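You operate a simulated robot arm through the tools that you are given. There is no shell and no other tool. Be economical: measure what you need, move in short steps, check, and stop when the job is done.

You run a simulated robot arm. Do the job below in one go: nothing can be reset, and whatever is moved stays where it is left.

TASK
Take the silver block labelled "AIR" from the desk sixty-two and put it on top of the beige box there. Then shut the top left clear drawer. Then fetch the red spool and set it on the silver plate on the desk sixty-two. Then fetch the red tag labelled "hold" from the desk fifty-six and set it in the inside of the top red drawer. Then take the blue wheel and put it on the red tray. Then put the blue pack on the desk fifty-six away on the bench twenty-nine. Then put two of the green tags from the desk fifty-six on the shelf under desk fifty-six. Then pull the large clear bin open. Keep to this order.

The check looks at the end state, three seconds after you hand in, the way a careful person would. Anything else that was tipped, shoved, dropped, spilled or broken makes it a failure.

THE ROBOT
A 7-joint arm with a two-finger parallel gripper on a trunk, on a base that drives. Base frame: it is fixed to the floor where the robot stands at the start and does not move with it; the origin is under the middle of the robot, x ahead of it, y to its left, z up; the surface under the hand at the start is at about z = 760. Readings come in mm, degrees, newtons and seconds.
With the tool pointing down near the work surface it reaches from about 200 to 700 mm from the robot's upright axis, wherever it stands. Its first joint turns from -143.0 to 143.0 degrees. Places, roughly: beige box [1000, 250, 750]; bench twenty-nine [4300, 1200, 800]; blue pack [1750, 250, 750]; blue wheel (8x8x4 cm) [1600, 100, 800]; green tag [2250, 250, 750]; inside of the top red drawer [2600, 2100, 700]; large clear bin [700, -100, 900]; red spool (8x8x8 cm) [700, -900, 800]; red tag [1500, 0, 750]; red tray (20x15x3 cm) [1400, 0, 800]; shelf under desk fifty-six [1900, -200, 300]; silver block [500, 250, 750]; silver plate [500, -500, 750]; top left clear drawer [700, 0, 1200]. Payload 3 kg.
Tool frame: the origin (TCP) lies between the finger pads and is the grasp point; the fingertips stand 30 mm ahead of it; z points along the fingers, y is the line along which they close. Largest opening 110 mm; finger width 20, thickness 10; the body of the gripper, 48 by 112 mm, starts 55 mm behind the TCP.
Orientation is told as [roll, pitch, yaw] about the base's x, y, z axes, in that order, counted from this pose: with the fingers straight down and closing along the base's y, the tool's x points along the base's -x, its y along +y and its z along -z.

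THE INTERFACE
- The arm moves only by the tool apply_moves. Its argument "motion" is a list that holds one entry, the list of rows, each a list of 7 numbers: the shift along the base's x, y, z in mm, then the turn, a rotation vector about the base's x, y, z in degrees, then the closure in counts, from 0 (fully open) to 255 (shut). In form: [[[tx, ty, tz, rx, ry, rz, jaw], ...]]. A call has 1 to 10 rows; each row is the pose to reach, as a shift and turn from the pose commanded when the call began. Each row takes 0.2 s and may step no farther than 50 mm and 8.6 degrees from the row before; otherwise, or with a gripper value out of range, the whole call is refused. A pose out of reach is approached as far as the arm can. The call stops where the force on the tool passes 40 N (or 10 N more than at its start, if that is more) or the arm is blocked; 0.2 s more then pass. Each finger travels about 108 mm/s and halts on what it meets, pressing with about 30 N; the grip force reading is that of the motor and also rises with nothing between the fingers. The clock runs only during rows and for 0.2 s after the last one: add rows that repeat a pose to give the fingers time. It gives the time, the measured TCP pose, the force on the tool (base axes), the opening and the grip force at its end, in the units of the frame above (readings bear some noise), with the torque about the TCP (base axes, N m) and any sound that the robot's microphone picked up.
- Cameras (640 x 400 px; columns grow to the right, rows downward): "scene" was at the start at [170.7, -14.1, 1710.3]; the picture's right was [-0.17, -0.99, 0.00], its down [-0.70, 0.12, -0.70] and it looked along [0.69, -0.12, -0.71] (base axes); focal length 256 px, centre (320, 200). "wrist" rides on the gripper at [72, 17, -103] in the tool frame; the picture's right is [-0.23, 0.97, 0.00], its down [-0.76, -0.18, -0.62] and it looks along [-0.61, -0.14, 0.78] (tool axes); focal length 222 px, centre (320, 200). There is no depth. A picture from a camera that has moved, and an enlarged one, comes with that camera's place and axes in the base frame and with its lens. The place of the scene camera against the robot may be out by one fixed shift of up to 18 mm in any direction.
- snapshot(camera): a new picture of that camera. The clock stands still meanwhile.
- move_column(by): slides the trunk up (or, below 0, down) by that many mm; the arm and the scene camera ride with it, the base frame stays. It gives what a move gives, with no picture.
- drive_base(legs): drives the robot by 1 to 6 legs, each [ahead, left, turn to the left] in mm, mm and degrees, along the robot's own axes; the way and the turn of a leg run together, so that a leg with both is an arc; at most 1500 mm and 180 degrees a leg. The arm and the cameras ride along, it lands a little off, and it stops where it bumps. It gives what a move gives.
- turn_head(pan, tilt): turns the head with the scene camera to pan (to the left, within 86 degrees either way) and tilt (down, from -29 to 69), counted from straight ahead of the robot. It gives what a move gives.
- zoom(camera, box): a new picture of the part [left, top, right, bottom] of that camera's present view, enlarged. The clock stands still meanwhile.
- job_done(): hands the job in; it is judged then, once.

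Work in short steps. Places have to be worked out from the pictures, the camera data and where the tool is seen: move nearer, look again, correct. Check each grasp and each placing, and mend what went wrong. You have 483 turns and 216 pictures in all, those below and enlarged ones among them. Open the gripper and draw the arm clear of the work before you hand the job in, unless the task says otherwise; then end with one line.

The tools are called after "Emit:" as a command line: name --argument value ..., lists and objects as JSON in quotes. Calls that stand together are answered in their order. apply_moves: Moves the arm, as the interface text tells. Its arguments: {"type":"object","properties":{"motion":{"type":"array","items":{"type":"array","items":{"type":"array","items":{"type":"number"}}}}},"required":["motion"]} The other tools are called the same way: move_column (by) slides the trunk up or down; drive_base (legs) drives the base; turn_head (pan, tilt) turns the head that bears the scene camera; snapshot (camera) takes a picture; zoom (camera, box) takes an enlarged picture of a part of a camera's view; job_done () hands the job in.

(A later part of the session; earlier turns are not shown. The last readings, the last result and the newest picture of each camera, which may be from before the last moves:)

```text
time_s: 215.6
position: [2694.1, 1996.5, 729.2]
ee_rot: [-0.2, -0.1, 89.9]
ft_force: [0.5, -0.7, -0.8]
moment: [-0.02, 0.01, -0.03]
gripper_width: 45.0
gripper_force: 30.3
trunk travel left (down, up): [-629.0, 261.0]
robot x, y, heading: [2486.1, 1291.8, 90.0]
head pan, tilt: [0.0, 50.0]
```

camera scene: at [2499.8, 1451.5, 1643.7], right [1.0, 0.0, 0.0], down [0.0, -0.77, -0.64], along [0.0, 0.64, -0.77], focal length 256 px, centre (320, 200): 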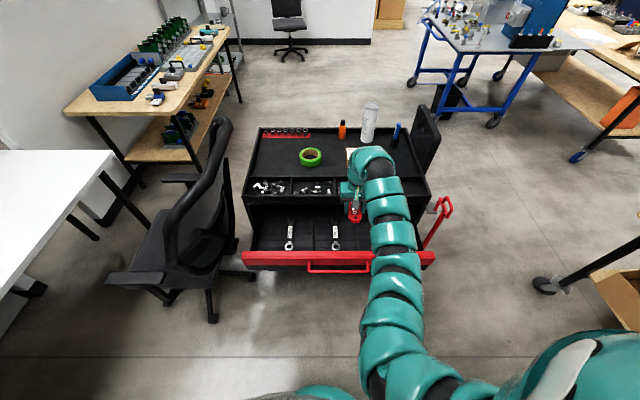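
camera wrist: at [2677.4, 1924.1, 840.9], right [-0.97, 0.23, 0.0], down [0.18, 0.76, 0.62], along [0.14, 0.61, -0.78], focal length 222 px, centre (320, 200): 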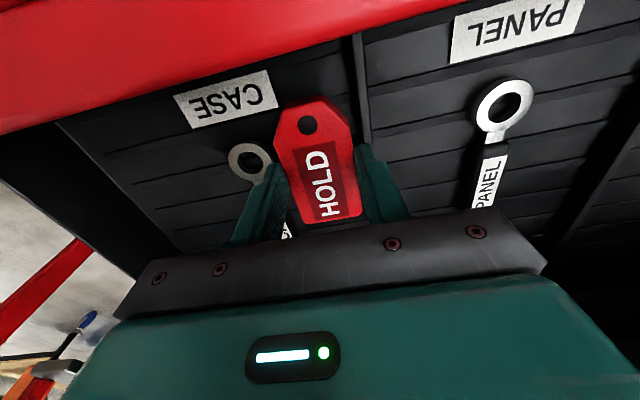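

Emit:
apply_moves --motion '[[[0, 0, -3, 0, 0, 0, 255], [0, 0, -6, 0, 0, 0, 255]]]'

Emit:
snapshot --camera "wrist"

```text
time_s: 216.2
position: [2695.0, 1997.0, 722.9]
ee_rot: [-0.2, -0.1, 89.9]
ft_force: [0.4, 1.0, -0.2]
moment: [0.04, -0.02, -0.02]
gripper_width: 45.0
gripper_force: 30.1
trunk travel left (down, up): [-629.0, 261.0]
robot x, y, heading: [2488.1, 1292.9, 89.9]
head pan, tilt: [0.0, 50.0]
```

```text
120 pictures are left
camera wrist: at [2677.3, 1924.0, 826.7], right [-0.97, 0.23, 0.0], down [0.18, 0.76, 0.62], along [0.15, 0.61, -0.78], focal length 222 px, centre (320, 200)
```

wrist: 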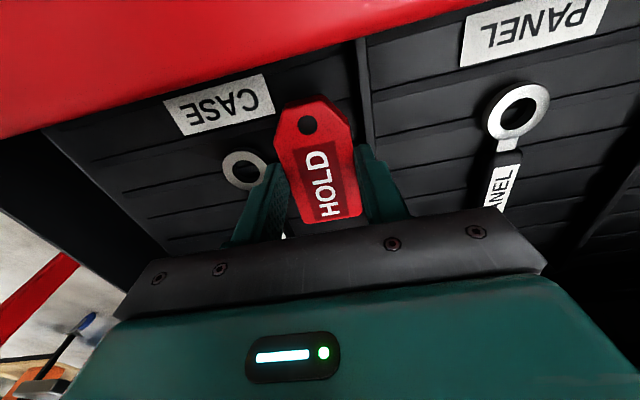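

Triangulation puts the drawer floor at z≈670. Shift 6 mm right and lower the rest.

Emit:
apply_moves --motion '[[[4, 0, 0, 0, 0, 0, 255], [6, 0, -4, 0, 0, 0, 255], [6, 0, -8, 0, 0, 0, 255], [6, 0, -11, 0, 0, 0, 255]]]'

```text
time_s: 217.2
position: [2699.1, 1997.6, 711.8]
ee_rot: [-0.3, -0.1, 89.8]
ft_force: [0.0, -0.8, 0.0]
moment: [0.0, 0.03, -0.03]
gripper_width: 44.7
gripper_force: 29.9
trunk travel left (down, up): [-629.0, 261.0]
robot x, y, heading: [2488.8, 1293.0, 90.1]
head pan, tilt: [0.0, 50.0]
```

Emit:
apply_moves --motion '[[[0, 0, -3, 0, 0, 0, 255], [0, 0, -6, 0, 0, 0, 255]]]'

```text
time_s: 217.8
position: [2698.9, 1996.4, 706.8]
ee_rot: [-0.1, -0.1, 89.9]
ft_force: [-0.2, -0.8, 0.2]
moment: [-0.02, 0.03, 0.02]
gripper_width: 44.9
gripper_force: 30.2
trunk travel left (down, up): [-629.0, 261.0]
robot x, y, heading: [2490.2, 1296.0, 89.8]
head pan, tilt: [0.0, 50.0]
```

Close enough above the floor. Release with a small opening, then rise.

Emit:
apply_moves --motion '[[[0, 0, -1, 0, 0, 0, 125], [0, 0, -1, 0, 0, 0, 118], [0, 0, -1, 0, 0, 0, 118], [0, 0, 20, 0, 0, 0, 118], [0, 0, 60, 0, 0, 0, 118], [0, 0, 100, 0, 0, 0, 118], [0, 0, 130, 0, 0, 0, 118]]]'

Emit:
snapshot --camera "wrist"

```text
time_s: 219.4
position: [2701.0, 1995.0, 836.3]
ee_rot: [-0.1, -0.2, 89.9]
ft_force: [-0.3, -0.2, 0.3]
moment: [0.0, 0.01, 0.01]
gripper_width: 58.8
gripper_force: 0.1
trunk travel left (down, up): [-629.0, 261.0]
robot x, y, heading: [2487.8, 1293.4, 90.0]
head pan, tilt: [0.0, 50.0]
```

```text
119 pictures are left
camera wrist: at [2683.5, 1922.9, 939.3], right [-0.97, 0.23, 0.0], down [0.18, 0.76, 0.62], along [0.14, 0.61, -0.78], focal length 222 px, centre (320, 200)
```

wrist: 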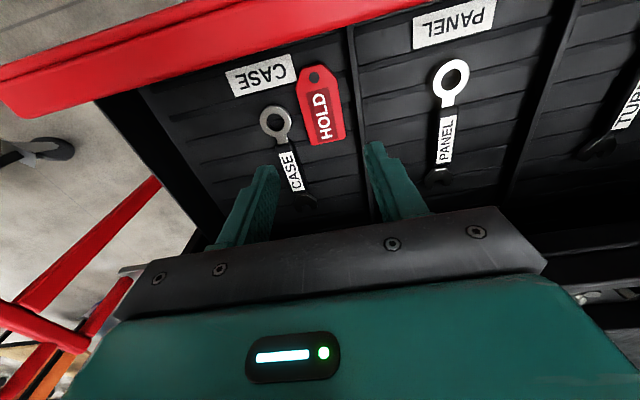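

The HOLD tag lies flat in the drawer. Rise and retract, then go back to desk fifty-six.

Emit:
move_column --by 130

Emit:
drive_base --legs '[[-300, 0, 0]]'

Emit:
apply_moves --motion '[[[-15, -40, 0, 0, 0, 0, 60], [-30, -80, 0, 0, 0, 0, 0], [-45, -120, 0, 0, 0, 0, 0], [-60, -160, -5, 0, 0, 0, 0], [-75, -200, -10, 0, 0, 0, 0], [-90, -230, -15, 0, 0, 0, 0]]]'

Emit:
drive_base --legs '[[0, 0, -180], [0, -600, 0]]'

```text
time_s: 221.0
position: [2701.4, 1996.3, 965.6]
ee_rot: [-0.2, -0.1, 89.9]
ft_force: [-0.3, 0.0, 0.9]
moment: [-0.01, 0.01, 0.04]
gripper_width: 59.2
gripper_force: 0.1
trunk travel left (down, up): [-759.0, 131.0]
robot x, y, heading: [2487.6, 1293.1, 90.0]
head pan, tilt: [0.0, 50.0]
```

```text
time_s: 223.0
position: [2696.9, 1702.5, 965.4]
ee_rot: [-0.1, -0.1, 90.1]
ft_force: [-0.6, 0.8, -0.7]
moment: [0.0, 0.0, 0.0]
gripper_width: 59.0
gripper_force: 0.0
trunk travel left (down, up): [-759.0, 131.0]
robot x, y, heading: [2491.7, 999.7, 90.4]
head pan, tilt: [0.0, 50.0]
```

```text
time_s: 224.4
position: [2607.3, 1473.4, 953.3]
ee_rot: [-0.1, -0.1, 90.1]
ft_force: [-0.4, 0.2, -0.3]
moment: [0.01, -0.01, -0.02]
gripper_width: 110.0
gripper_force: 0.1
out of reach, approached as far as the arm can: row 2, 3, 4, 5
trunk travel left (down, up): [-759.0, 131.0]
robot x, y, heading: [2489.6, 1001.2, 90.3]
head pan, tilt: [0.0, 50.0]
```

```text
time_s: 235.2
position: [1768.6, 539.7, 953.3]
ee_rot: [0.0, -0.1, -90.9]
ft_force: [0.0, 0.1, -1.0]
moment: [-0.03, -0.06, -0.03]
gripper_width: 109.9
gripper_force: 0.1
trunk travel left (down, up): [-759.0, 131.0]
robot x, y, heading: [1895.0, 1014.2, -90.5]
head pan, tilt: [0.0, 50.0]
```

Drive up to the desk near the wheel.

Emit:
drive_base --legs '[[0, -65, 0], [400, 0, 0.5]]'

Emit:
turn_head --pan -30 --tilt 50

Emit:
snapshot --camera "wrist"

Emit:
snapshot --camera "scene"

```text
time_s: 238.2
position: [1702.2, 141.9, 951.5]
ee_rot: [-0.3, 0.0, -90.7]
ft_force: [-0.2, -0.6, -0.4]
moment: [0.03, 0.0, 0.01]
gripper_width: 109.8
gripper_force: 0.1
trunk travel left (down, up): [-759.0, 131.0]
robot x, y, heading: [1821.8, 608.7, -90.3]
head pan, tilt: [0.0, 50.0]
```

```text
time_s: 239.2
position: [1703.4, 141.0, 952.4]
ee_rot: [-0.1, -0.1, -90.5]
ft_force: [0.4, 0.5, 1.0]
moment: [-0.01, 0.02, -0.02]
gripper_width: 110.1
gripper_force: 0.0
trunk travel left (down, up): [-759.0, 131.0]
robot x, y, heading: [1826.2, 613.4, -90.4]
head pan, tilt: [-30.0, 50.0]
```

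```text
118 pictures are left
camera wrist: at [1721.4, 213.6, 1055.5], right [0.97, -0.24, 0.0], down [-0.18, -0.76, 0.62], along [-0.15, -0.61, -0.78], focal length 222 px, centre (320, 200)
```

wrist: 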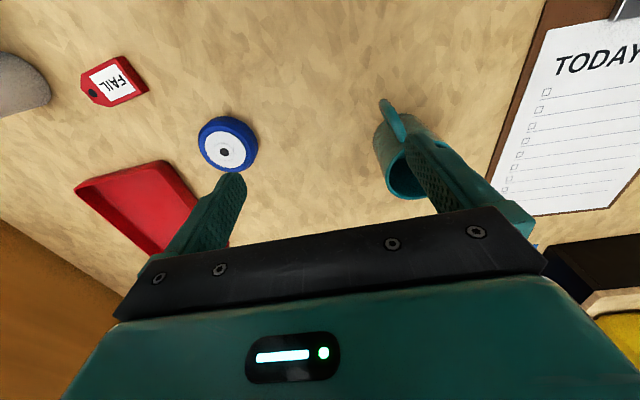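

```text
117 pictures are left
camera scene: at [1798.5, 466.1, 1643.6], right [-0.86, 0.51, 0.0], down [0.39, 0.66, -0.64], along [-0.33, -0.55, -0.77], focal length 256 px, centre (320, 200)
```

scene: 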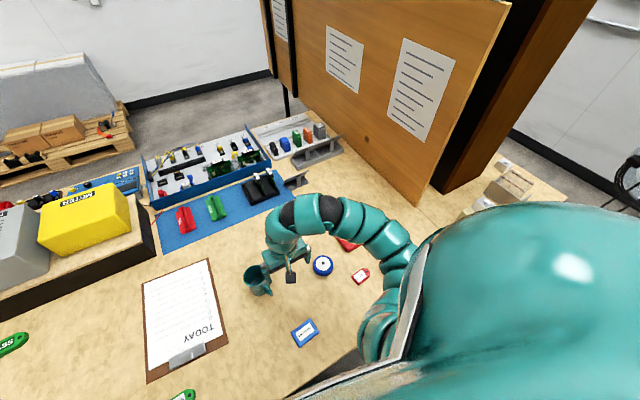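

Wheel ≈ (1570, 116). Move above it.

Emit:
apply_moves --motion '[[[-35, -6, 0, 0, 0, 0, 0], [-70, -12, 0, 0, 0, 0, 0], [-105, -18, -10, 0, 0, 0, 0], [-133, -25, -20, 0, 0, 0.5, 0], [-133, -25, -50, 0, 0, 0.5, 0]]]'

Emit:
snapshot --camera "wrist"

```text
time_s: 240.4
position: [1570.5, 114.3, 902.5]
ee_rot: [-0.2, 0.0, -90.1]
ft_force: [-0.2, -0.3, 0.0]
moment: [-0.06, 0.0, 0.01]
gripper_width: 109.9
gripper_force: 0.1
trunk travel left (down, up): [-759.0, 131.0]
robot x, y, heading: [1827.5, 610.9, -90.5]
head pan, tilt: [-30.0, 50.0]
```

```text
116 pictures are left
camera wrist: at [1588.1, 187.5, 1005.4], right [0.97, -0.23, 0.0], down [-0.18, -0.76, 0.63], along [-0.14, -0.61, -0.78], focal length 222 px, centre (320, 200)
```

wrist: 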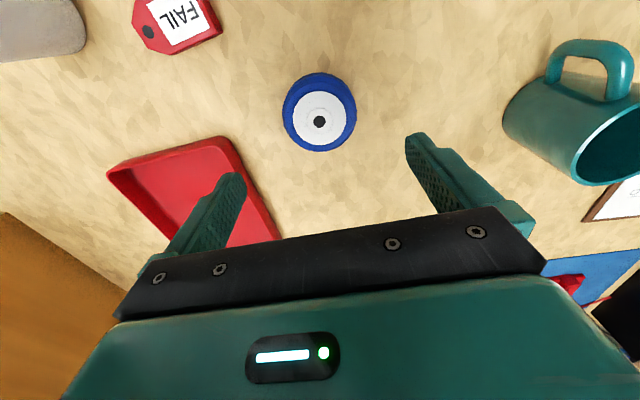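

Wheel centre ≈ (1572, 118), diameter ~69. Descend and grasp.

Emit:
apply_moves --motion '[[[1, 3, -40, 0, 0, 0, 0], [1, 3, -80, 0, 0, 0, 0], [1, 3, -100, 0, 0, 0, 0], [1, 3, -107, 0, 0, 0, 0]]]'

Emit:
apply_moves --motion '[[[0, 0, 0, 0, 0, 0, 80], [0, 0, 0, 0, 0, 0, 160], [0, 0, 0, 0, 0, 0, 255], [0, 0, 0, 0, 0, 0, 255], [0, 0, 15, 0, 0, 0, 255], [0, 0, 45, 0, 0, 0, 255], [0, 0, 75, 0, 0, 0, 255]]]'

Emit:
snapshot --camera "wrist"

```text
time_s: 241.4
position: [1570.8, 119.1, 795.2]
ee_rot: [-0.1, -0.2, -90.0]
ft_force: [-0.8, -0.8, -1.3]
moment: [0.0, -0.02, 0.03]
gripper_width: 109.8
gripper_force: 0.1
trunk travel left (down, up): [-759.0, 131.0]
robot x, y, heading: [1831.3, 610.7, -90.3]
head pan, tilt: [-30.0, 50.0]
```

```text
time_s: 243.0
position: [1570.7, 120.5, 869.6]
ee_rot: [-0.1, 0.0, -90.2]
ft_force: [0.0, 0.0, -1.1]
moment: [0.02, 0.03, 0.01]
gripper_width: 73.3
gripper_force: 30.1
trunk travel left (down, up): [-759.0, 131.0]
robot x, y, heading: [1828.8, 611.9, -90.4]
head pan, tilt: [-30.0, 50.0]
```

```text
115 pictures are left
camera wrist: at [1588.2, 192.5, 972.3], right [0.97, -0.23, 0.0], down [-0.18, -0.76, 0.62], along [-0.14, -0.61, -0.78], focal length 222 px, centre (320, 200)
```

wrist: 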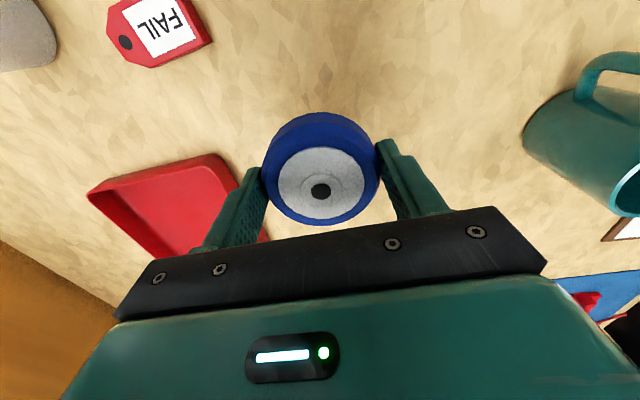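

Wheel held. Tray centre ≈ (1403, 20), rim z≈788. Carry it over.

Emit:
apply_moves --motion '[[[-20, -12, 30, 0, 0, 0, 255], [-55, -30, 40, 0, 0, 0, 255], [-90, -45, 40, 0, 0, 0, 255], [-125, -60, 40, 0, 0, 0, 255], [-158, -75, 40, 0, 0, 0, 255]]]'

Emit:
snapshot --camera "wrist"

Emit:
snapshot --camera "scene"

```text
time_s: 244.2
position: [1408.7, 43.1, 909.7]
ee_rot: [-0.1, -0.1, -90.0]
ft_force: [-0.2, -0.6, -1.1]
moment: [-0.03, -0.01, 0.0]
gripper_width: 72.9
gripper_force: 29.7
trunk travel left (down, up): [-759.0, 131.0]
robot x, y, heading: [1829.6, 613.0, -90.3]
head pan, tilt: [-30.0, 50.0]
```

```text
114 pictures are left
camera wrist: at [1427.0, 115.1, 1013.3], right [0.97, -0.23, 0.0], down [-0.18, -0.76, 0.62], along [-0.14, -0.61, -0.78], focal length 222 px, centre (320, 200)
```

wrist: 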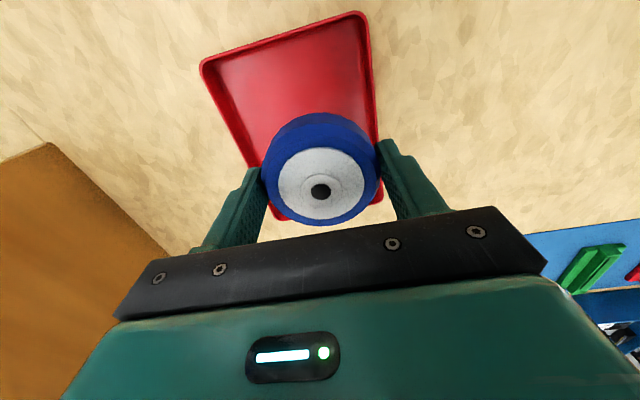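

```text
113 pictures are left
camera scene: at [1797.9, 465.4, 1643.5], right [-0.86, 0.51, 0.0], down [0.39, 0.66, -0.64], along [-0.33, -0.55, -0.77], focal length 256 px, centre (320, 200)
```

scene: 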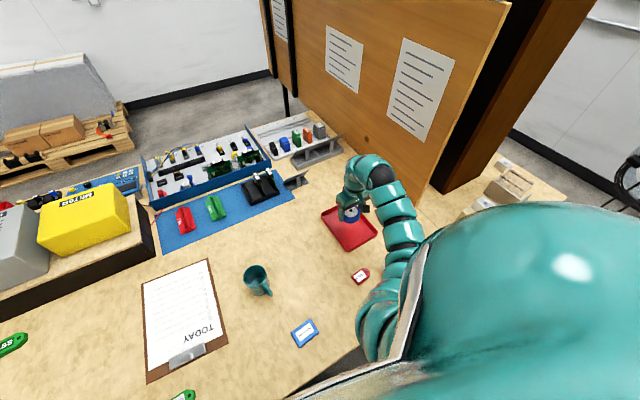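

The hand is above the tray (x 1320–1465, y −77…114). Shift 12 mm and lower.

Emit:
apply_moves --motion '[[[-12, -3, 0, 0, 0, 0, 255], [-12, -3, -40, 0, 0, 0, 255], [-12, -3, -75, 0, 0, 0, 255], [-12, -3, -98, 0, 0, 0, 255], [-12, -3, -104, 0, 0, 0, 255]]]'

Emit:
snapshot --camera "wrist"

```text
time_s: 245.4
position: [1400.0, 41.4, 807.0]
ee_rot: [-0.1, -0.1, -90.0]
ft_force: [0.8, -0.1, -1.1]
moment: [-0.01, 0.04, 0.0]
gripper_width: 72.6
gripper_force: 30.1
trunk travel left (down, up): [-759.0, 131.0]
robot x, y, heading: [1826.8, 616.0, -90.4]
head pan, tilt: [-30.0, 50.0]
```

```text
112 pictures are left
camera wrist: at [1417.7, 113.8, 909.6], right [0.97, -0.23, 0.0], down [-0.18, -0.76, 0.62], along [-0.14, -0.61, -0.78], focal length 222 px, centre (320, 200)
```

wrist: 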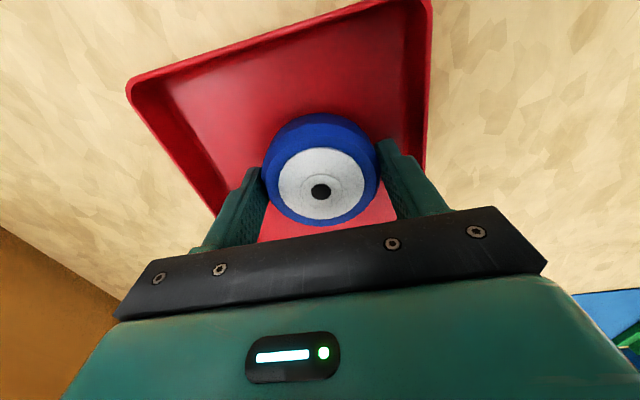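

Emit:
apply_moves --motion '[[[0, 0, -3, 0, 0, 0, 255], [0, 0, -6, 0, 0, 0, 255], [0, 0, -8, 0, 0, 0, 255]]]'

```text
time_s: 246.2
position: [1401.3, 41.5, 799.6]
ee_rot: [-0.2, -0.2, -90.0]
ft_force: [2.0, 2.6, 8.7]
moment: [0.07, -0.43, 0.03]
gripper_width: 72.9
gripper_force: 30.1
trunk travel left (down, up): [-759.0, 131.0]
robot x, y, heading: [1825.6, 612.8, -90.7]
head pan, tilt: [-30.0, 50.0]
```

Contact. Release with a partial opening and rise.

Emit:
apply_moves --motion '[[[0, 0, 0.5, 0, 0, 0, 70], [0, 0, 0.5, 0, 0, 0, 45], [0, 0, 0.5, 0, 0, 0, 45], [0, 0, 40, 0, 0, 0, 45], [0, 0, 80, 0, 0, 0, 45], [0, 10, 120, 0, 0, 0, 45]]]'

Emit:
snapshot --camera "wrist"

```text
time_s: 247.6
position: [1400.0, 51.6, 918.4]
ee_rot: [-0.1, -0.1, -90.0]
ft_force: [0.0, -0.1, 0.0]
moment: [-0.01, 0.06, -0.01]
gripper_width: 90.5
gripper_force: 0.0
trunk travel left (down, up): [-759.0, 131.0]
robot x, y, heading: [1827.0, 610.2, -90.7]
head pan, tilt: [-30.0, 50.0]
```

```text
111 pictures are left
camera wrist: at [1418.0, 124.2, 1022.0], right [0.97, -0.23, 0.0], down [-0.18, -0.76, 0.62], along [-0.14, -0.61, -0.78], focal length 222 px, centre (320, 200)
```

wrist: 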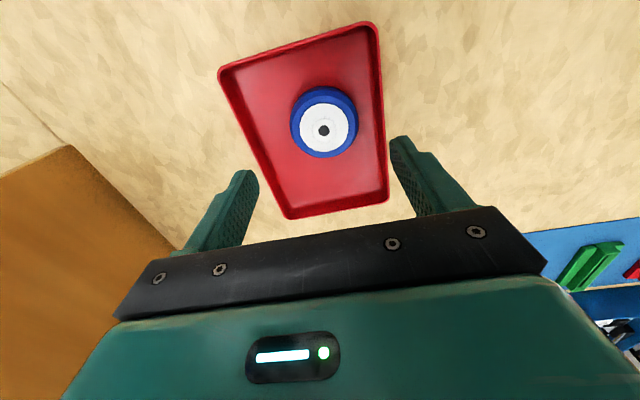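

The wheel is in the tray. Next, the blue DRY PACK near (1730, 279). Move the hand right of the bottles first, then back the base by 150 mm.

Emit:
apply_moves --motion '[[[45, 0, 10, 0, 0, 0, 20], [90, 0, 20, 0, 0, 0, 0], [135, 10, 25, 0, 0, 0, 0], [180, 20, 25, 0, 0, 0, 0], [225, 25, 25, 0, 0, 0, 0], [265, 30, 25, 0, 0, 0, 0]]]'

Emit:
drive_base --legs '[[-160, 0, 0.5]]'

Emit:
snapshot --camera "wrist"

```text
time_s: 249.0
position: [1667.2, 80.6, 945.4]
ee_rot: [-0.1, 0.0, -90.1]
ft_force: [0.6, 0.9, -0.4]
moment: [-0.01, -0.02, -0.01]
gripper_width: 110.1
gripper_force: 0.3
trunk travel left (down, up): [-759.0, 131.0]
robot x, y, heading: [1829.8, 613.6, -90.6]
head pan, tilt: [-30.0, 50.0]
```

```text
time_s: 250.4
position: [1670.6, 240.9, 945.6]
ee_rot: [-0.1, -0.2, -89.6]
ft_force: [-0.3, 0.1, -0.6]
moment: [-0.01, -0.01, -0.05]
gripper_width: 110.1
gripper_force: 0.1
trunk travel left (down, up): [-759.0, 131.0]
robot x, y, heading: [1827.5, 773.1, -89.8]
head pan, tilt: [-30.0, 50.0]
```

```text
110 pictures are left
camera wrist: at [1688.5, 313.5, 1048.5], right [0.98, -0.22, 0.0], down [-0.17, -0.76, 0.63], along [-0.14, -0.61, -0.78], focal length 222 px, centre (320, 200)
```

wrist: 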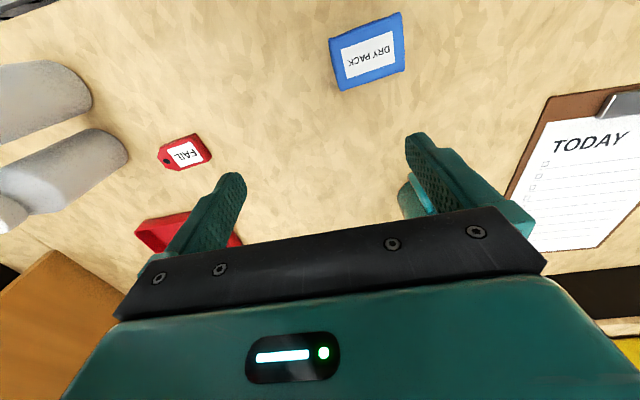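

Pack centre ≈ (1730, 276), 72 × 48 mm, rotated about +5°. Move above it and descend to check.

Emit:
apply_moves --motion '[[[30, 18, 0, 0, 0, 3, 0], [59, 35, -30, 0, 0, 5.5, 0], [59, 35, -70, 0, 0, 5.5, 0], [59, 35, -110, 0, 0, 5.5, 0]]]'

Emit:
snapshot --camera "wrist"

```text
time_s: 251.4
position: [1730.8, 274.6, 833.4]
ee_rot: [-0.2, -0.1, -84.2]
ft_force: [0.0, 0.2, 0.4]
moment: [0.03, 0.04, 0.01]
gripper_width: 109.9
gripper_force: 0.1
trunk travel left (down, up): [-759.0, 131.0]
robot x, y, heading: [1828.1, 773.0, -90.0]
head pan, tilt: [-30.0, 50.0]
```

```text
109 pictures are left
camera wrist: at [1740.5, 348.7, 937.2], right [0.99, -0.13, 0.0], down [-0.1, -0.77, 0.63], along [-0.08, -0.62, -0.78], focal length 222 px, centre (320, 200)
```

wrist: 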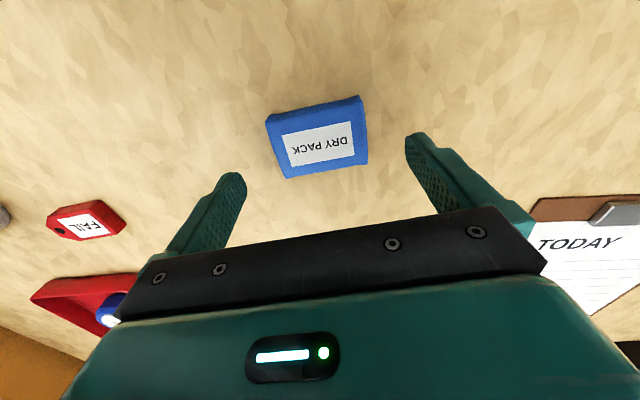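

Centred (shift +5 mm in y). Descend and grip.

Emit:
apply_moves --motion '[[[0, 5, -20, 0, 0, 0, 0], [0, 5, -32, 0, 0, 0, 0], [0, 5, -38, 0, 0, 0, 0]]]'

Emit:
apply_moves --motion '[[[0, 0, 0, 0, 0, 0, 80], [0, 0, 0, 0, 0, 0, 160], [0, 0, 0, 0, 0, 0, 255], [0, 0, 0, 0, 0, 0, 255], [0, 0, 15, 0, 0, 0, 255], [0, 0, 45, 0, 0, 0, 255], [0, 0, 85, 0, 0, 0, 255], [0, 0, 125, 0, 0, 0, 255]]]'

Emit:
snapshot --camera "wrist"

```text
time_s: 252.2
position: [1729.5, 279.3, 796.7]
ee_rot: [-0.2, -0.1, -84.1]
ft_force: [0.2, 0.2, 0.4]
moment: [-0.01, 0.0, 0.0]
gripper_width: 110.0
gripper_force: 0.1
trunk travel left (down, up): [-759.0, 131.0]
robot x, y, heading: [1828.7, 771.3, -89.9]
head pan, tilt: [-30.0, 50.0]
```

```text
time_s: 254.0
position: [1730.7, 281.4, 921.8]
ee_rot: [-0.2, -0.1, -84.1]
ft_force: [-0.5, -0.4, -0.2]
moment: [-0.02, 0.01, 0.02]
gripper_width: 73.9
gripper_force: 29.8
trunk travel left (down, up): [-759.0, 131.0]
robot x, y, heading: [1827.7, 770.6, -90.2]
head pan, tilt: [-30.0, 50.0]
```

```text
108 pictures are left
camera wrist: at [1740.4, 354.2, 1025.8], right [0.99, -0.13, 0.0], down [-0.1, -0.78, 0.62], along [-0.08, -0.62, -0.78], focal length 222 px, centre (320, 200)
```

wrist: 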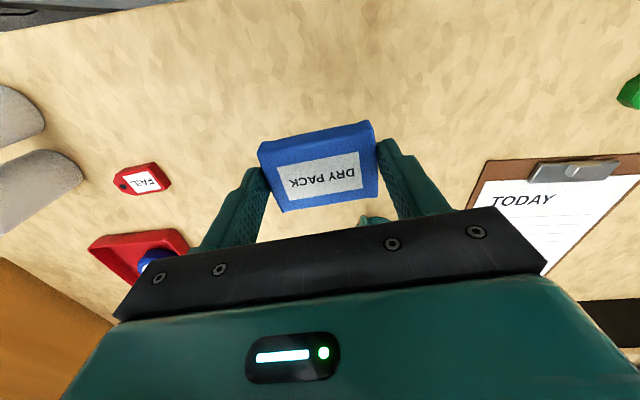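

Pack held. Back off, turn to face +x and drive toward bench twenty-nine.

Emit:
drive_base --legs '[[-230, 0, 0], [0, 0, 90], [1300, 0, 0]]'

Emit:
turn_head --pan 0 --tilt 25

Emit:
snapshot --camera "scene"

```text
time_s: 265.6
position: [3590.6, 911.7, 922.6]
ee_rot: [0.0, -0.1, 5.6]
ft_force: [0.8, -0.4, -1.0]
moment: [0.0, 0.0, -0.02]
gripper_width: 74.1
gripper_force: 29.7
trunk travel left (down, up): [-759.0, 131.0]
robot x, y, heading: [3096.3, 1014.6, -0.3]
head pan, tilt: [-30.0, 50.0]
```

```text
time_s: 266.6
position: [3590.2, 911.2, 921.6]
ee_rot: [-0.1, -0.1, 5.6]
ft_force: [-0.2, 0.0, -0.6]
moment: [0.0, -0.02, -0.02]
gripper_width: 73.9
gripper_force: 30.2
trunk travel left (down, up): [-759.0, 131.0]
robot x, y, heading: [3097.2, 1017.0, -0.2]
head pan, tilt: [0.0, 25.0]
```

```text
107 pictures are left
camera scene: at [3280.6, 1010.4, 1681.1], right [-0.01, -1.0, 0.0], down [-0.42, 0.0, -0.91], along [0.91, -0.01, -0.42], focal length 256 px, centre (320, 200)
```

scene: 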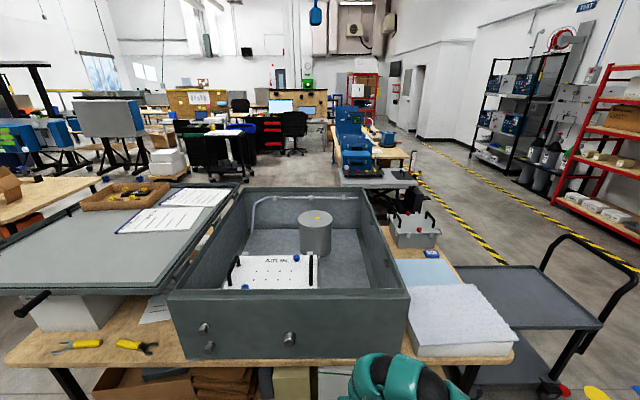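

Bench twenty-nine: the open case and foam fill the front; there may be free space at its left front, near the pliers. Zoom to see.

Emit:
zoom --camera "scene" --box '[0, 270, 200, 400]'

Emit:
zoom --camera "scene" --box '[380, 200, 540, 380]'

```text
3.08 times, centred on (100, 335) of scene
camera zoom: at [3280.6, 1010.4, 1681.1], right [-0.01, -1.0, 0.0], down [-0.42, 0.0, -0.91], along [0.91, -0.01, -0.42], focal length 788 px, centre (997, -215)
```

zoom: 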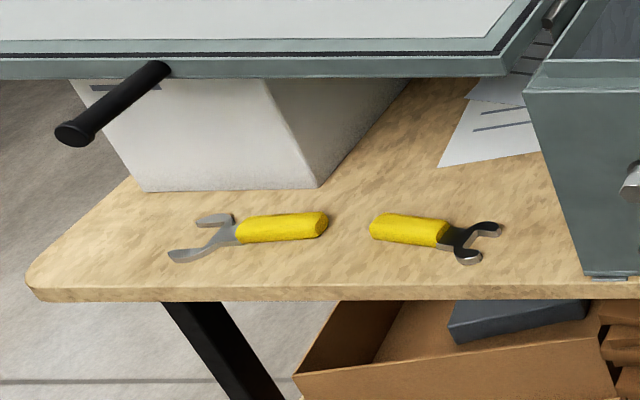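

```text
2.22 times, centred on (460, 290) of scene
camera zoom: at [3280.6, 1010.4, 1681.1], right [-0.01, -1.0, 0.0], down [-0.42, 0.0, -0.91], along [0.91, -0.01, -0.42], focal length 569 px, centre (9, 0)
```

zoom: 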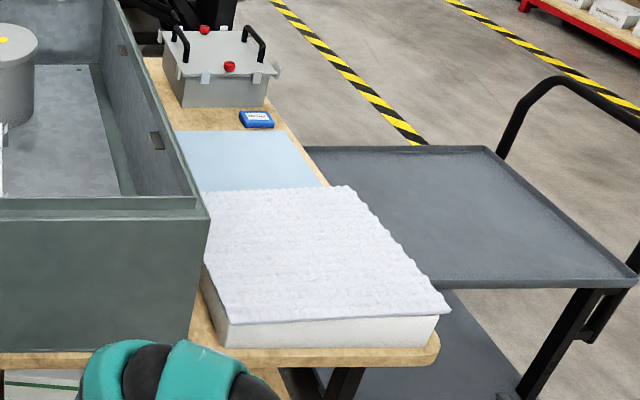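

A bare spot lies between the pliers and the case, at about (3910, 1545). Drive left, then turn the hand by −95°, to bring the fingers in line with x.

Emit:
drive_base --legs '[[0, 640, 0]]'

Emit:
apply_moves --motion '[[[0, 0, 0, 0, 0, -8, 255], [0, 0, 0, 0, 0, -16, 255], [0, 0, 0, 0, 0, -24, 255], [0, 0, 0, 0, 0, -32, 255], [0, 0, 0, 0, 0, -40, 255], [0, 0, 0, 0, 0, -48, 255], [0, 0, 0, 0, 0, -56, 255], [0, 0, 0, 0, 0, -64, 255], [0, 0, 0, 0, 0, -72, 255], [0, 0, 0, 0, 0, -80, 255]]]'

Emit:
apply_moves --motion '[[[0, 0, 0, 0, 0, -8, 255], [0, 0, 0, 0, 0, -15.6, 255]]]'

Emit:
turn_head --pan -10 --tilt 45

Emit:
snapshot --camera "scene"

Emit:
snapshot --camera "wrist"

```text
time_s: 270.1
position: [3591.8, 1554.9, 923.4]
ee_rot: [-0.2, 0.0, 5.8]
ft_force: [0.9, 0.7, -1.4]
moment: [-0.02, -0.02, 0.03]
gripper_width: 74.0
gripper_force: 30.5
trunk travel left (down, up): [-759.0, 131.0]
robot x, y, heading: [3098.4, 1654.8, 0.1]
head pan, tilt: [0.0, 25.0]
```

```text
time_s: 272.3
position: [3592.7, 1556.1, 923.3]
ee_rot: [-0.2, -0.1, -74.3]
ft_force: [0.0, 0.4, -0.6]
moment: [0.0, 0.01, -0.04]
gripper_width: 74.0
gripper_force: 29.7
trunk travel left (down, up): [-759.0, 131.0]
robot x, y, heading: [3099.3, 1652.8, -0.0]
head pan, tilt: [0.0, 25.0]
```

```text
time_s: 272.9
position: [3592.2, 1555.3, 921.7]
ee_rot: [-0.2, -0.1, -89.8]
ft_force: [-0.1, 0.4, -0.3]
moment: [0.0, 0.0, 0.01]
gripper_width: 74.0
gripper_force: 29.9
trunk travel left (down, up): [-759.0, 131.0]
robot x, y, heading: [3100.9, 1655.2, 0.1]
head pan, tilt: [0.0, 25.0]
```

```text
time_s: 273.8
position: [3593.0, 1555.8, 923.0]
ee_rot: [-0.2, -0.1, -89.8]
ft_force: [0.6, 0.1, -0.5]
moment: [-0.01, 0.02, -0.03]
gripper_width: 74.1
gripper_force: 29.9
trunk travel left (down, up): [-759.0, 131.0]
robot x, y, heading: [3098.2, 1652.9, 0.1]
head pan, tilt: [-10.0, 45.0]
```

```text
104 pictures are left
camera scene: at [3270.6, 1639.3, 1650.6], right [-0.17, -0.98, 0.0], down [-0.7, 0.12, -0.71], along [0.7, -0.12, -0.71], focal length 256 px, centre (320, 200)
```

scene: 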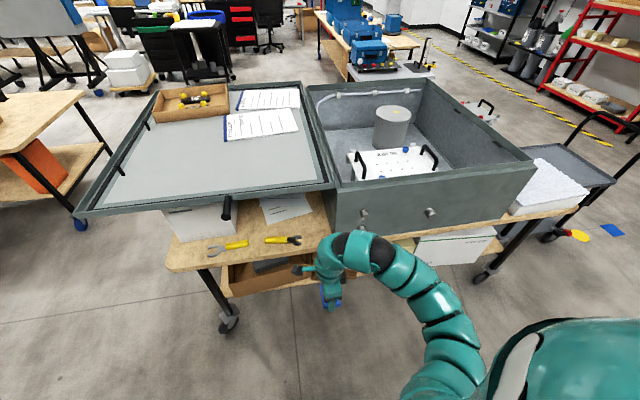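

```text
103 pictures are left
camera wrist: at [3609.6, 1628.2, 1025.3], right [0.97, -0.22, 0.0], down [-0.17, -0.76, 0.62], along [-0.14, -0.61, -0.78], focal length 222 px, centre (320, 200)
```

wrist: 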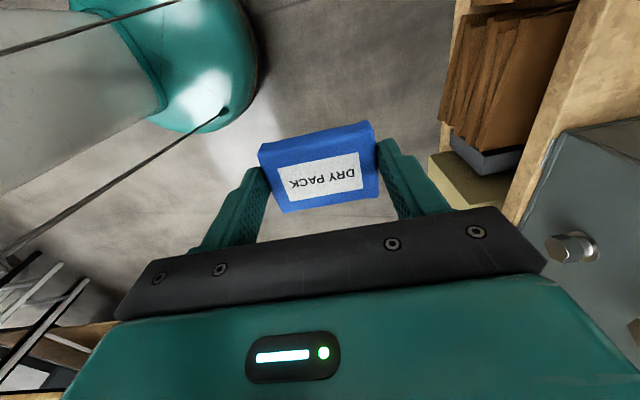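

The spot is about (3890, 1550). Drive ahead 240 mm and look with the wrist camera.

Emit:
drive_base --legs '[[240, 0, 0]]'

Emit:
snapshot --camera "wrist"

Emit:
snapshot --camera "scene"

```text
time_s: 275.7
position: [3818.2, 1556.7, 943.3]
ee_rot: [2.9, 0.0, -89.1]
ft_force: [-0.3, 0.1, -0.4]
moment: [-0.05, -0.02, 0.03]
gripper_width: 73.9
gripper_force: 30.5
trunk travel left (down, up): [-759.0, 131.0]
robot x, y, heading: [3337.9, 1650.5, -0.6]
head pan, tilt: [-10.0, 45.0]
stopped in leg 1: the robot was blocked; the commanded pose is now the measured one
```

```text
102 pictures are left
camera wrist: at [3829.1, 1629.1, 1047.8], right [0.98, -0.21, 0.05], down [-0.2, -0.77, 0.61], along [-0.09, -0.61, -0.79], focal length 222 px, centre (320, 200)
```

wrist: 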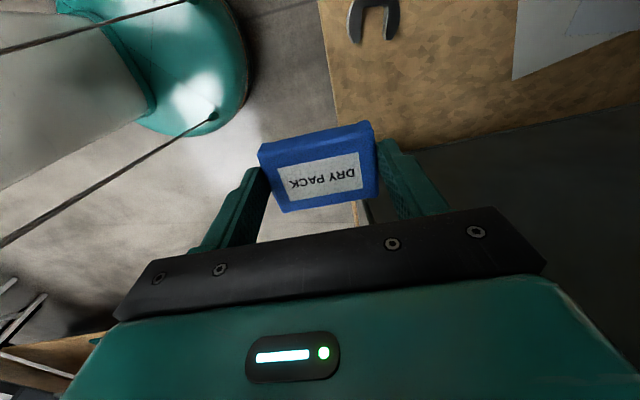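

```text
101 pictures are left
camera scene: at [3419.6, 1641.4, 1662.5], right [-0.18, -0.98, -0.01], down [-0.66, 0.13, -0.74], along [0.73, -0.13, -0.67], focal length 256 px, centre (320, 200)
```

scene: 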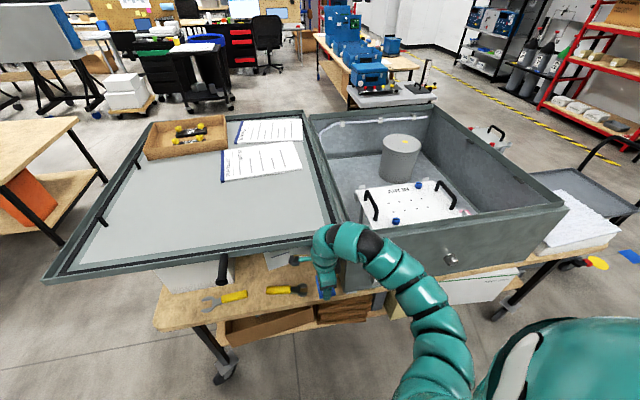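

The robot tipped back slightly: an arm link probably meets the case edge. Back off at once.

Emit:
drive_base --legs '[[-80, 0, 0]]'

Emit:
snapshot --camera "scene"

```text
time_s: 276.5
position: [3756.5, 1468.1, 913.9]
ee_rot: [-13.4, 15.6, -119.6]
ft_force: [0.2, 2.8, 1.5]
moment: [-0.26, -0.05, -0.01]
gripper_width: 73.4
gripper_force: 30.4
trunk travel left (down, up): [-759.0, 131.0]
robot x, y, heading: [3308.6, 1582.0, -11.2]
head pan, tilt: [-10.0, 45.0]
stopped in leg 1: the robot was blocked; the commanded pose is now the measured one
```

```text
100 pictures are left
camera scene: at [3215.9, 1591.9, 1677.6], right [-0.36, -0.93, -0.03], down [-0.54, 0.23, -0.81], along [0.76, -0.28, -0.59], focal length 256 px, centre (320, 200)
```

scene: 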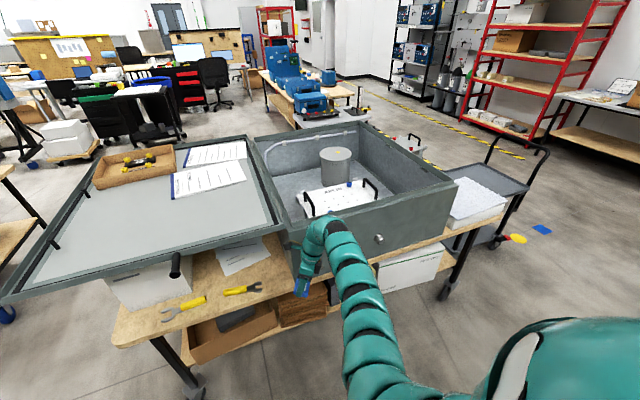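

The robot is tilted. I'll read the state again without moving the base.

Emit:
turn_head --pan -10 --tilt 44

Emit:
snapshot --camera "scene"

```text
time_s: 277.1
position: [3750.9, 1311.4, 858.6]
ee_rot: [-17.4, 10.7, -128.1]
ft_force: [-19.4, 12.1, 7.7]
moment: [-0.99, -1.24, -0.01]
gripper_width: 74.1
gripper_force: 30.2
trunk travel left (down, up): [-759.0, 131.0]
robot x, y, heading: [3287.4, 1529.1, -18.0]
head pan, tilt: [-10.0, 44.0]
```

```text
99 pictures are left
camera scene: at [3298.9, 1514.9, 1673.1], right [-0.46, -0.89, -0.02], down [-0.55, 0.3, -0.78], along [0.7, -0.35, -0.62], focal length 256 px, centre (320, 200)
```

scene: 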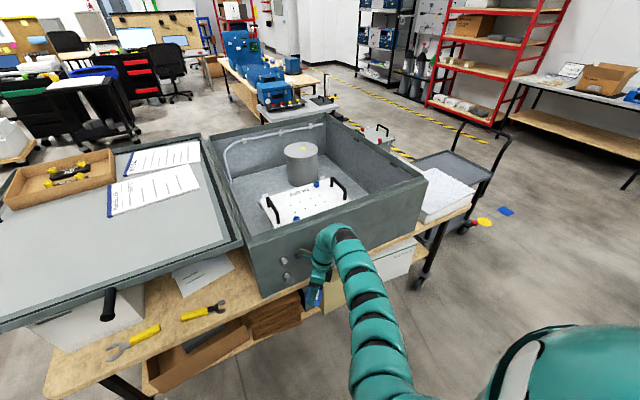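

Drive straight back, away from the bench.

Emit:
drive_base --legs '[[-200, 0, 0]]'

Emit:
snapshot --camera "scene"

```text
time_s: 277.8
position: [3727.5, 1151.3, 833.2]
ee_rot: [-38.7, 24.5, -146.4]
ft_force: [-68.0, 49.8, 73.4]
moment: [-7.87, -12.65, 0.56]
gripper_width: 74.2
gripper_force: 29.8
trunk travel left (down, up): [-759.0, 131.0]
robot x, y, heading: [3220.1, 1418.7, -35.7]
head pan, tilt: [-10.0, 44.0]
stopped in leg 1: the force on the tool passed its limit at 178 N (the readings are from after the stop); the commanded pose is now the measured one
```

```text
98 pictures are left
camera scene: at [3311.2, 1283.5, 1656.1], right [-0.71, -0.7, -0.03], down [-0.47, 0.51, -0.72], along [0.52, -0.5, -0.69], focal length 256 px, centre (320, 200)
```

scene: 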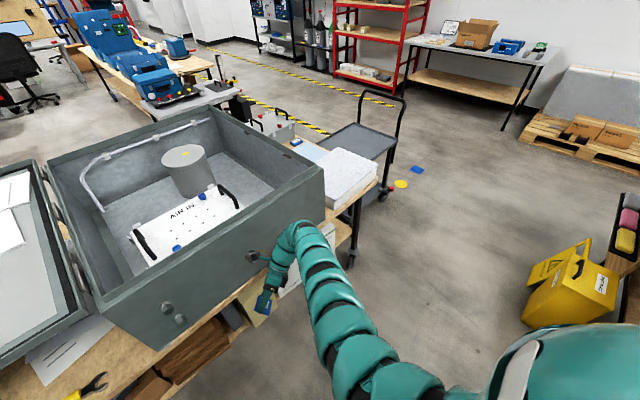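

The robot keeps yawing. Check whether it has come to rest.

Emit:
turn_head --pan 0 --tilt 45

Emit:
snapshot --camera "scene"

```text
time_s: 278.5
position: [3723.3, 1144.6, 818.7]
ee_rot: [-38.4, 21.6, -149.0]
ft_force: [-41.1, -50.6, 33.5]
moment: [3.12, -7.31, -7.03]
gripper_width: 74.1
gripper_force: 30.3
trunk travel left (down, up): [-759.0, 131.0]
robot x, y, heading: [3220.8, 1427.7, -34.9]
head pan, tilt: [0.0, 45.0]
```

```text
97 pictures are left
camera scene: at [3354.2, 1326.0, 1650.9], right [-0.57, -0.82, -0.01], down [-0.58, 0.41, -0.71], along [0.59, -0.4, -0.71], focal length 256 px, centre (320, 200)
```

scene: 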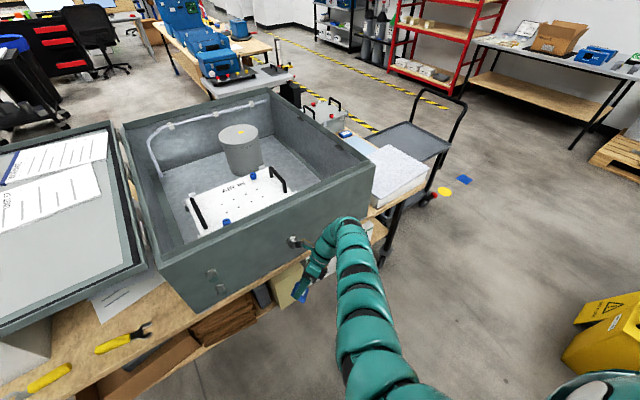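

It's at rest now; the hand presses at the bench front. Move the base straight along world −x, away from the bench.

Emit:
drive_base --legs '[[-100, -70, 0]]'

Emit:
snapshot --camera "scene"

Emit:
snapshot --camera "wrist"

```text
time_s: 279.7
position: [3606.6, 1155.6, 817.9]
ee_rot: [-38.4, 21.1, -148.2]
ft_force: [-0.1, 0.7, -0.1]
moment: [-0.02, -0.04, -0.02]
gripper_width: 73.9
gripper_force: 30.5
trunk travel left (down, up): [-759.0, 131.0]
robot x, y, heading: [3097.0, 1425.0, -34.6]
head pan, tilt: [0.0, 45.0]
```

```text
96 pictures are left
camera scene: at [3242.3, 1332.9, 1650.7], right [-0.57, -0.82, 0.0], down [-0.58, 0.4, -0.71], along [0.58, -0.4, -0.71], focal length 256 px, centre (320, 200)
```

scene: 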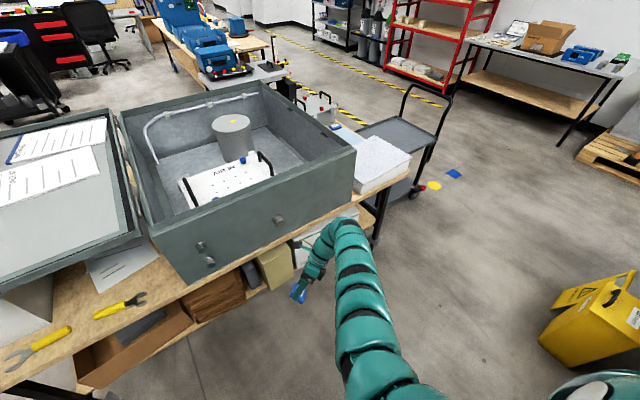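

```text
95 pictures are left
camera wrist: at [3685.0, 1110.8, 909.3], right [0.41, -0.65, -0.65], down [-0.66, -0.7, 0.28], along [-0.64, 0.31, -0.71], focal length 222 px, centre (320, 200)
```

wrist: 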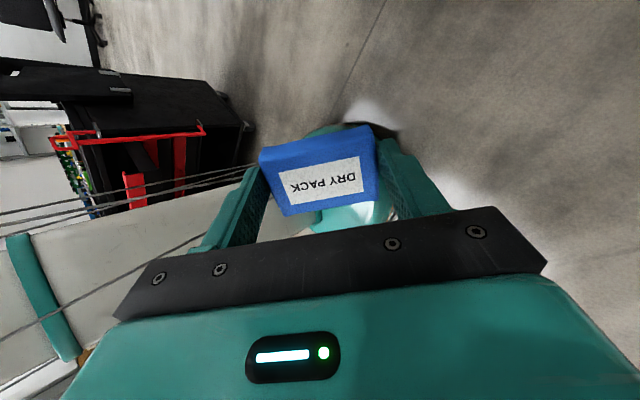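

Free, and the pack is still held. I now see that the case is tall (top z≈1073), and its opened lid hangs over the left part of the bench, which is what the hand hit. The free light-blue sheet area at the right rear, (4290, 455), is better. Back away more and straighten the robot.

Emit:
drive_base --legs '[[-164, -114, 0], [0, 0, 34.6]]'

```text
time_s: 283.0
position: [3473.6, 1492.1, 816.6]
ee_rot: [-38.5, 21.0, -113.6]
ft_force: [-1.1, 0.0, -0.3]
moment: [-0.02, 0.02, 0.01]
gripper_width: 74.1
gripper_force: 30.0
trunk travel left (down, up): [-759.0, 131.0]
robot x, y, heading: [2903.2, 1424.0, 0.3]
head pan, tilt: [0.0, 45.0]
```

Now undo the hand's tilt with one rotation (about 44° in total), rising as well.

Emit:
apply_moves --motion '[[[0, 0, 15, -5.6, -4.5, -1.2, 255], [0, 0, 35, -11.2, -8.9, -2.4, 255], [0, 0, 55, -16.9, -13.4, -3.5, 255], [0, 0, 75, -22.5, -17.9, -4.7, 255], [0, 0, 95, -28.1, -22.3, -5.9, 255], [0, 0, 110, -33.75, -26.8, -7.06, 255]]]'

```text
time_s: 284.4
position: [3504.4, 1509.0, 904.5]
ee_rot: [-0.1, -0.2, -113.6]
ft_force: [0.1, -0.7, -0.7]
moment: [0.01, 0.02, -0.03]
gripper_width: 73.8
gripper_force: 30.0
out of reach, approached as far as the arm can: row 4, 5, 6
trunk travel left (down, up): [-759.0, 131.0]
robot x, y, heading: [2904.9, 1427.6, -0.2]
head pan, tilt: [0.0, 45.0]
```

Tool is vertical again. Turn its yaw back to 0, moving a bit to the right and closer.

Emit:
apply_moves --motion '[[[0, -10, 0, 0, 0, 8.2, 255], [0, -20, 0, 0, 0, 16.4, 255], [0, -30, 0, 0, 0, 24.6, 255], [0, -40, 0, 0, 0, 32.8, 255], [0, -50, 0, 0, 0, 41, 255], [0, -60, 0, 0, 0, 49.2, 255], [0, -70, 0, 0, 0, 57.4, 255], [0, -80, 0, 0, 0, 65.6, 255], [0, -90, 0, 0, 0, 73.8, 255], [0, -100, 0, 0, 0, 82, 255]]]'

Emit:
apply_moves --motion '[[[-5, -15, 5, 0, 0, 8, 255], [-10, -30, 10, 0, 0, 16, 255], [-15, -45, 15, 0, 0, 24, 255], [-20, -60, 20, 0, 0, 31.6, 255]]]'

Emit:
drive_base --legs '[[190, -410, 0]]'

Emit:
turn_head --pan 0 --tilt 25

Emit:
snapshot --camera "scene"

```text
time_s: 286.6
position: [3528.6, 1418.3, 886.5]
ee_rot: [-0.1, -0.1, -31.3]
ft_force: [0.2, 0.1, -1.3]
moment: [-0.02, 0.01, 0.01]
gripper_width: 74.2
gripper_force: 30.1
out of reach, approached as far as the arm can: row 1, 2, 3, 4, 5, 6, 7, 8, 9, 10
trunk travel left (down, up): [-759.0, 131.0]
robot x, y, heading: [2901.0, 1425.2, 0.2]
head pan, tilt: [0.0, 45.0]
```

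```text
time_s: 287.6
position: [3541.0, 1362.1, 882.5]
ee_rot: [0.1, 0.1, 0.3]
ft_force: [-1.6, -0.3, -0.6]
moment: [0.0, 0.0, -0.01]
gripper_width: 73.8
gripper_force: 30.0
out of reach, approached as far as the arm can: row 1, 2, 3, 4
trunk travel left (down, up): [-759.0, 131.0]
robot x, y, heading: [2904.0, 1425.0, -0.0]
head pan, tilt: [0.0, 45.0]
```

```text
time_s: 290.3
position: [3730.9, 959.3, 883.0]
ee_rot: [0.0, 0.1, 0.6]
ft_force: [-0.2, -0.1, -0.5]
moment: [-0.01, 0.03, -0.03]
gripper_width: 73.9
gripper_force: 29.8
trunk travel left (down, up): [-759.0, 131.0]
robot x, y, heading: [3093.8, 1016.3, 0.5]
head pan, tilt: [0.0, 45.0]
```

```text
time_s: 291.1
position: [3730.9, 960.4, 883.6]
ee_rot: [0.0, 0.2, 0.6]
ft_force: [0.4, -0.2, -1.5]
moment: [-0.03, -0.01, 0.0]
gripper_width: 74.0
gripper_force: 29.5
trunk travel left (down, up): [-759.0, 131.0]
robot x, y, heading: [3094.1, 1019.5, 0.5]
head pan, tilt: [0.0, 25.0]
```

```text
94 pictures are left
camera scene: at [3272.5, 1018.7, 1681.0], right [0.01, -1.0, 0.0], down [-0.42, -0.01, -0.91], along [0.91, 0.01, -0.42], focal length 256 px, centre (320, 200)
```

scene: 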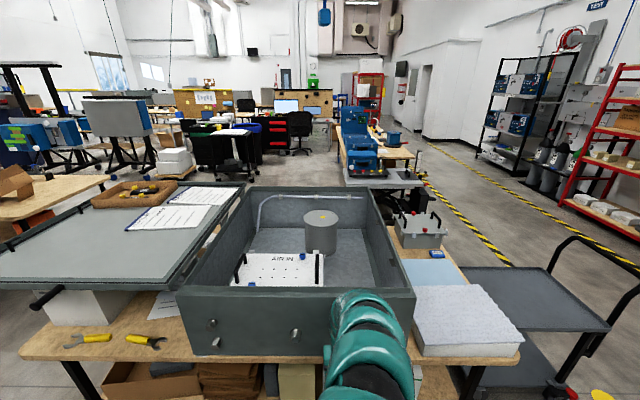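

The bench looks unchanged compared with the first view. Drive right 480 mm toward the sheet side and raise the hand.

Emit:
drive_base --legs '[[-60, -480, -0.5]]'

Emit:
apply_moves --motion '[[[0, 0, 30, 0, 0, 0, 255], [0, 0, 60, 0, 0, 0, 255], [0, 0, 80, 0, 0, 0, 255]]]'

Emit:
turn_head --pan 0 --tilt 30

Emit:
snapshot --camera "scene"

```text
time_s: 294.0
position: [3674.8, 481.8, 882.6]
ee_rot: [0.0, 0.1, 0.3]
ft_force: [0.2, -0.3, -0.1]
moment: [0.02, 0.03, 0.0]
gripper_width: 74.1
gripper_force: 30.3
trunk travel left (down, up): [-759.0, 131.0]
robot x, y, heading: [3032.6, 543.4, 0.4]
head pan, tilt: [0.0, 25.0]
```

```text
time_s: 294.8
position: [3712.0, 488.6, 948.1]
ee_rot: [-0.1, 0.3, 0.3]
ft_force: [0.2, 0.1, -0.9]
moment: [-0.01, 0.01, 0.04]
gripper_width: 74.1
gripper_force: 29.4
out of reach, approached as far as the arm can: row 1, 2, 3
trunk travel left (down, up): [-759.0, 131.0]
robot x, y, heading: [3033.0, 542.4, 0.3]
head pan, tilt: [0.0, 25.0]
```

```text
time_s: 295.4
position: [3711.5, 488.1, 947.9]
ee_rot: [-0.1, 0.2, 0.3]
ft_force: [-0.5, -0.2, -0.7]
moment: [-0.01, 0.01, -0.01]
gripper_width: 73.7
gripper_force: 29.9
trunk travel left (down, up): [-759.0, 131.0]
robot x, y, heading: [3033.5, 538.6, 0.4]
head pan, tilt: [0.0, 30.0]
```

```text
93 pictures are left
camera scene: at [3216.0, 542.6, 1673.2], right [0.01, -1.0, 0.0], down [-0.5, 0.0, -0.87], along [0.87, 0.01, -0.5], focal length 256 px, centre (320, 200)
```

scene: 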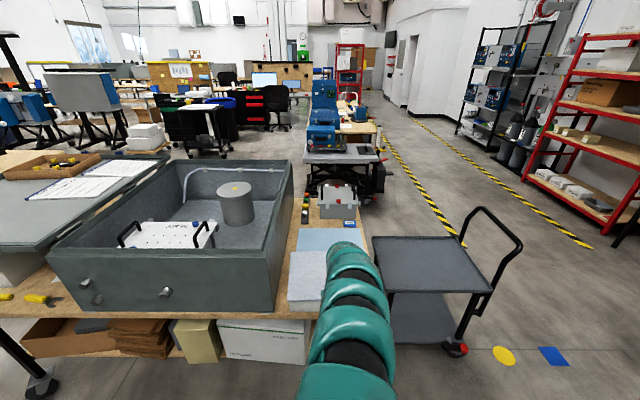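

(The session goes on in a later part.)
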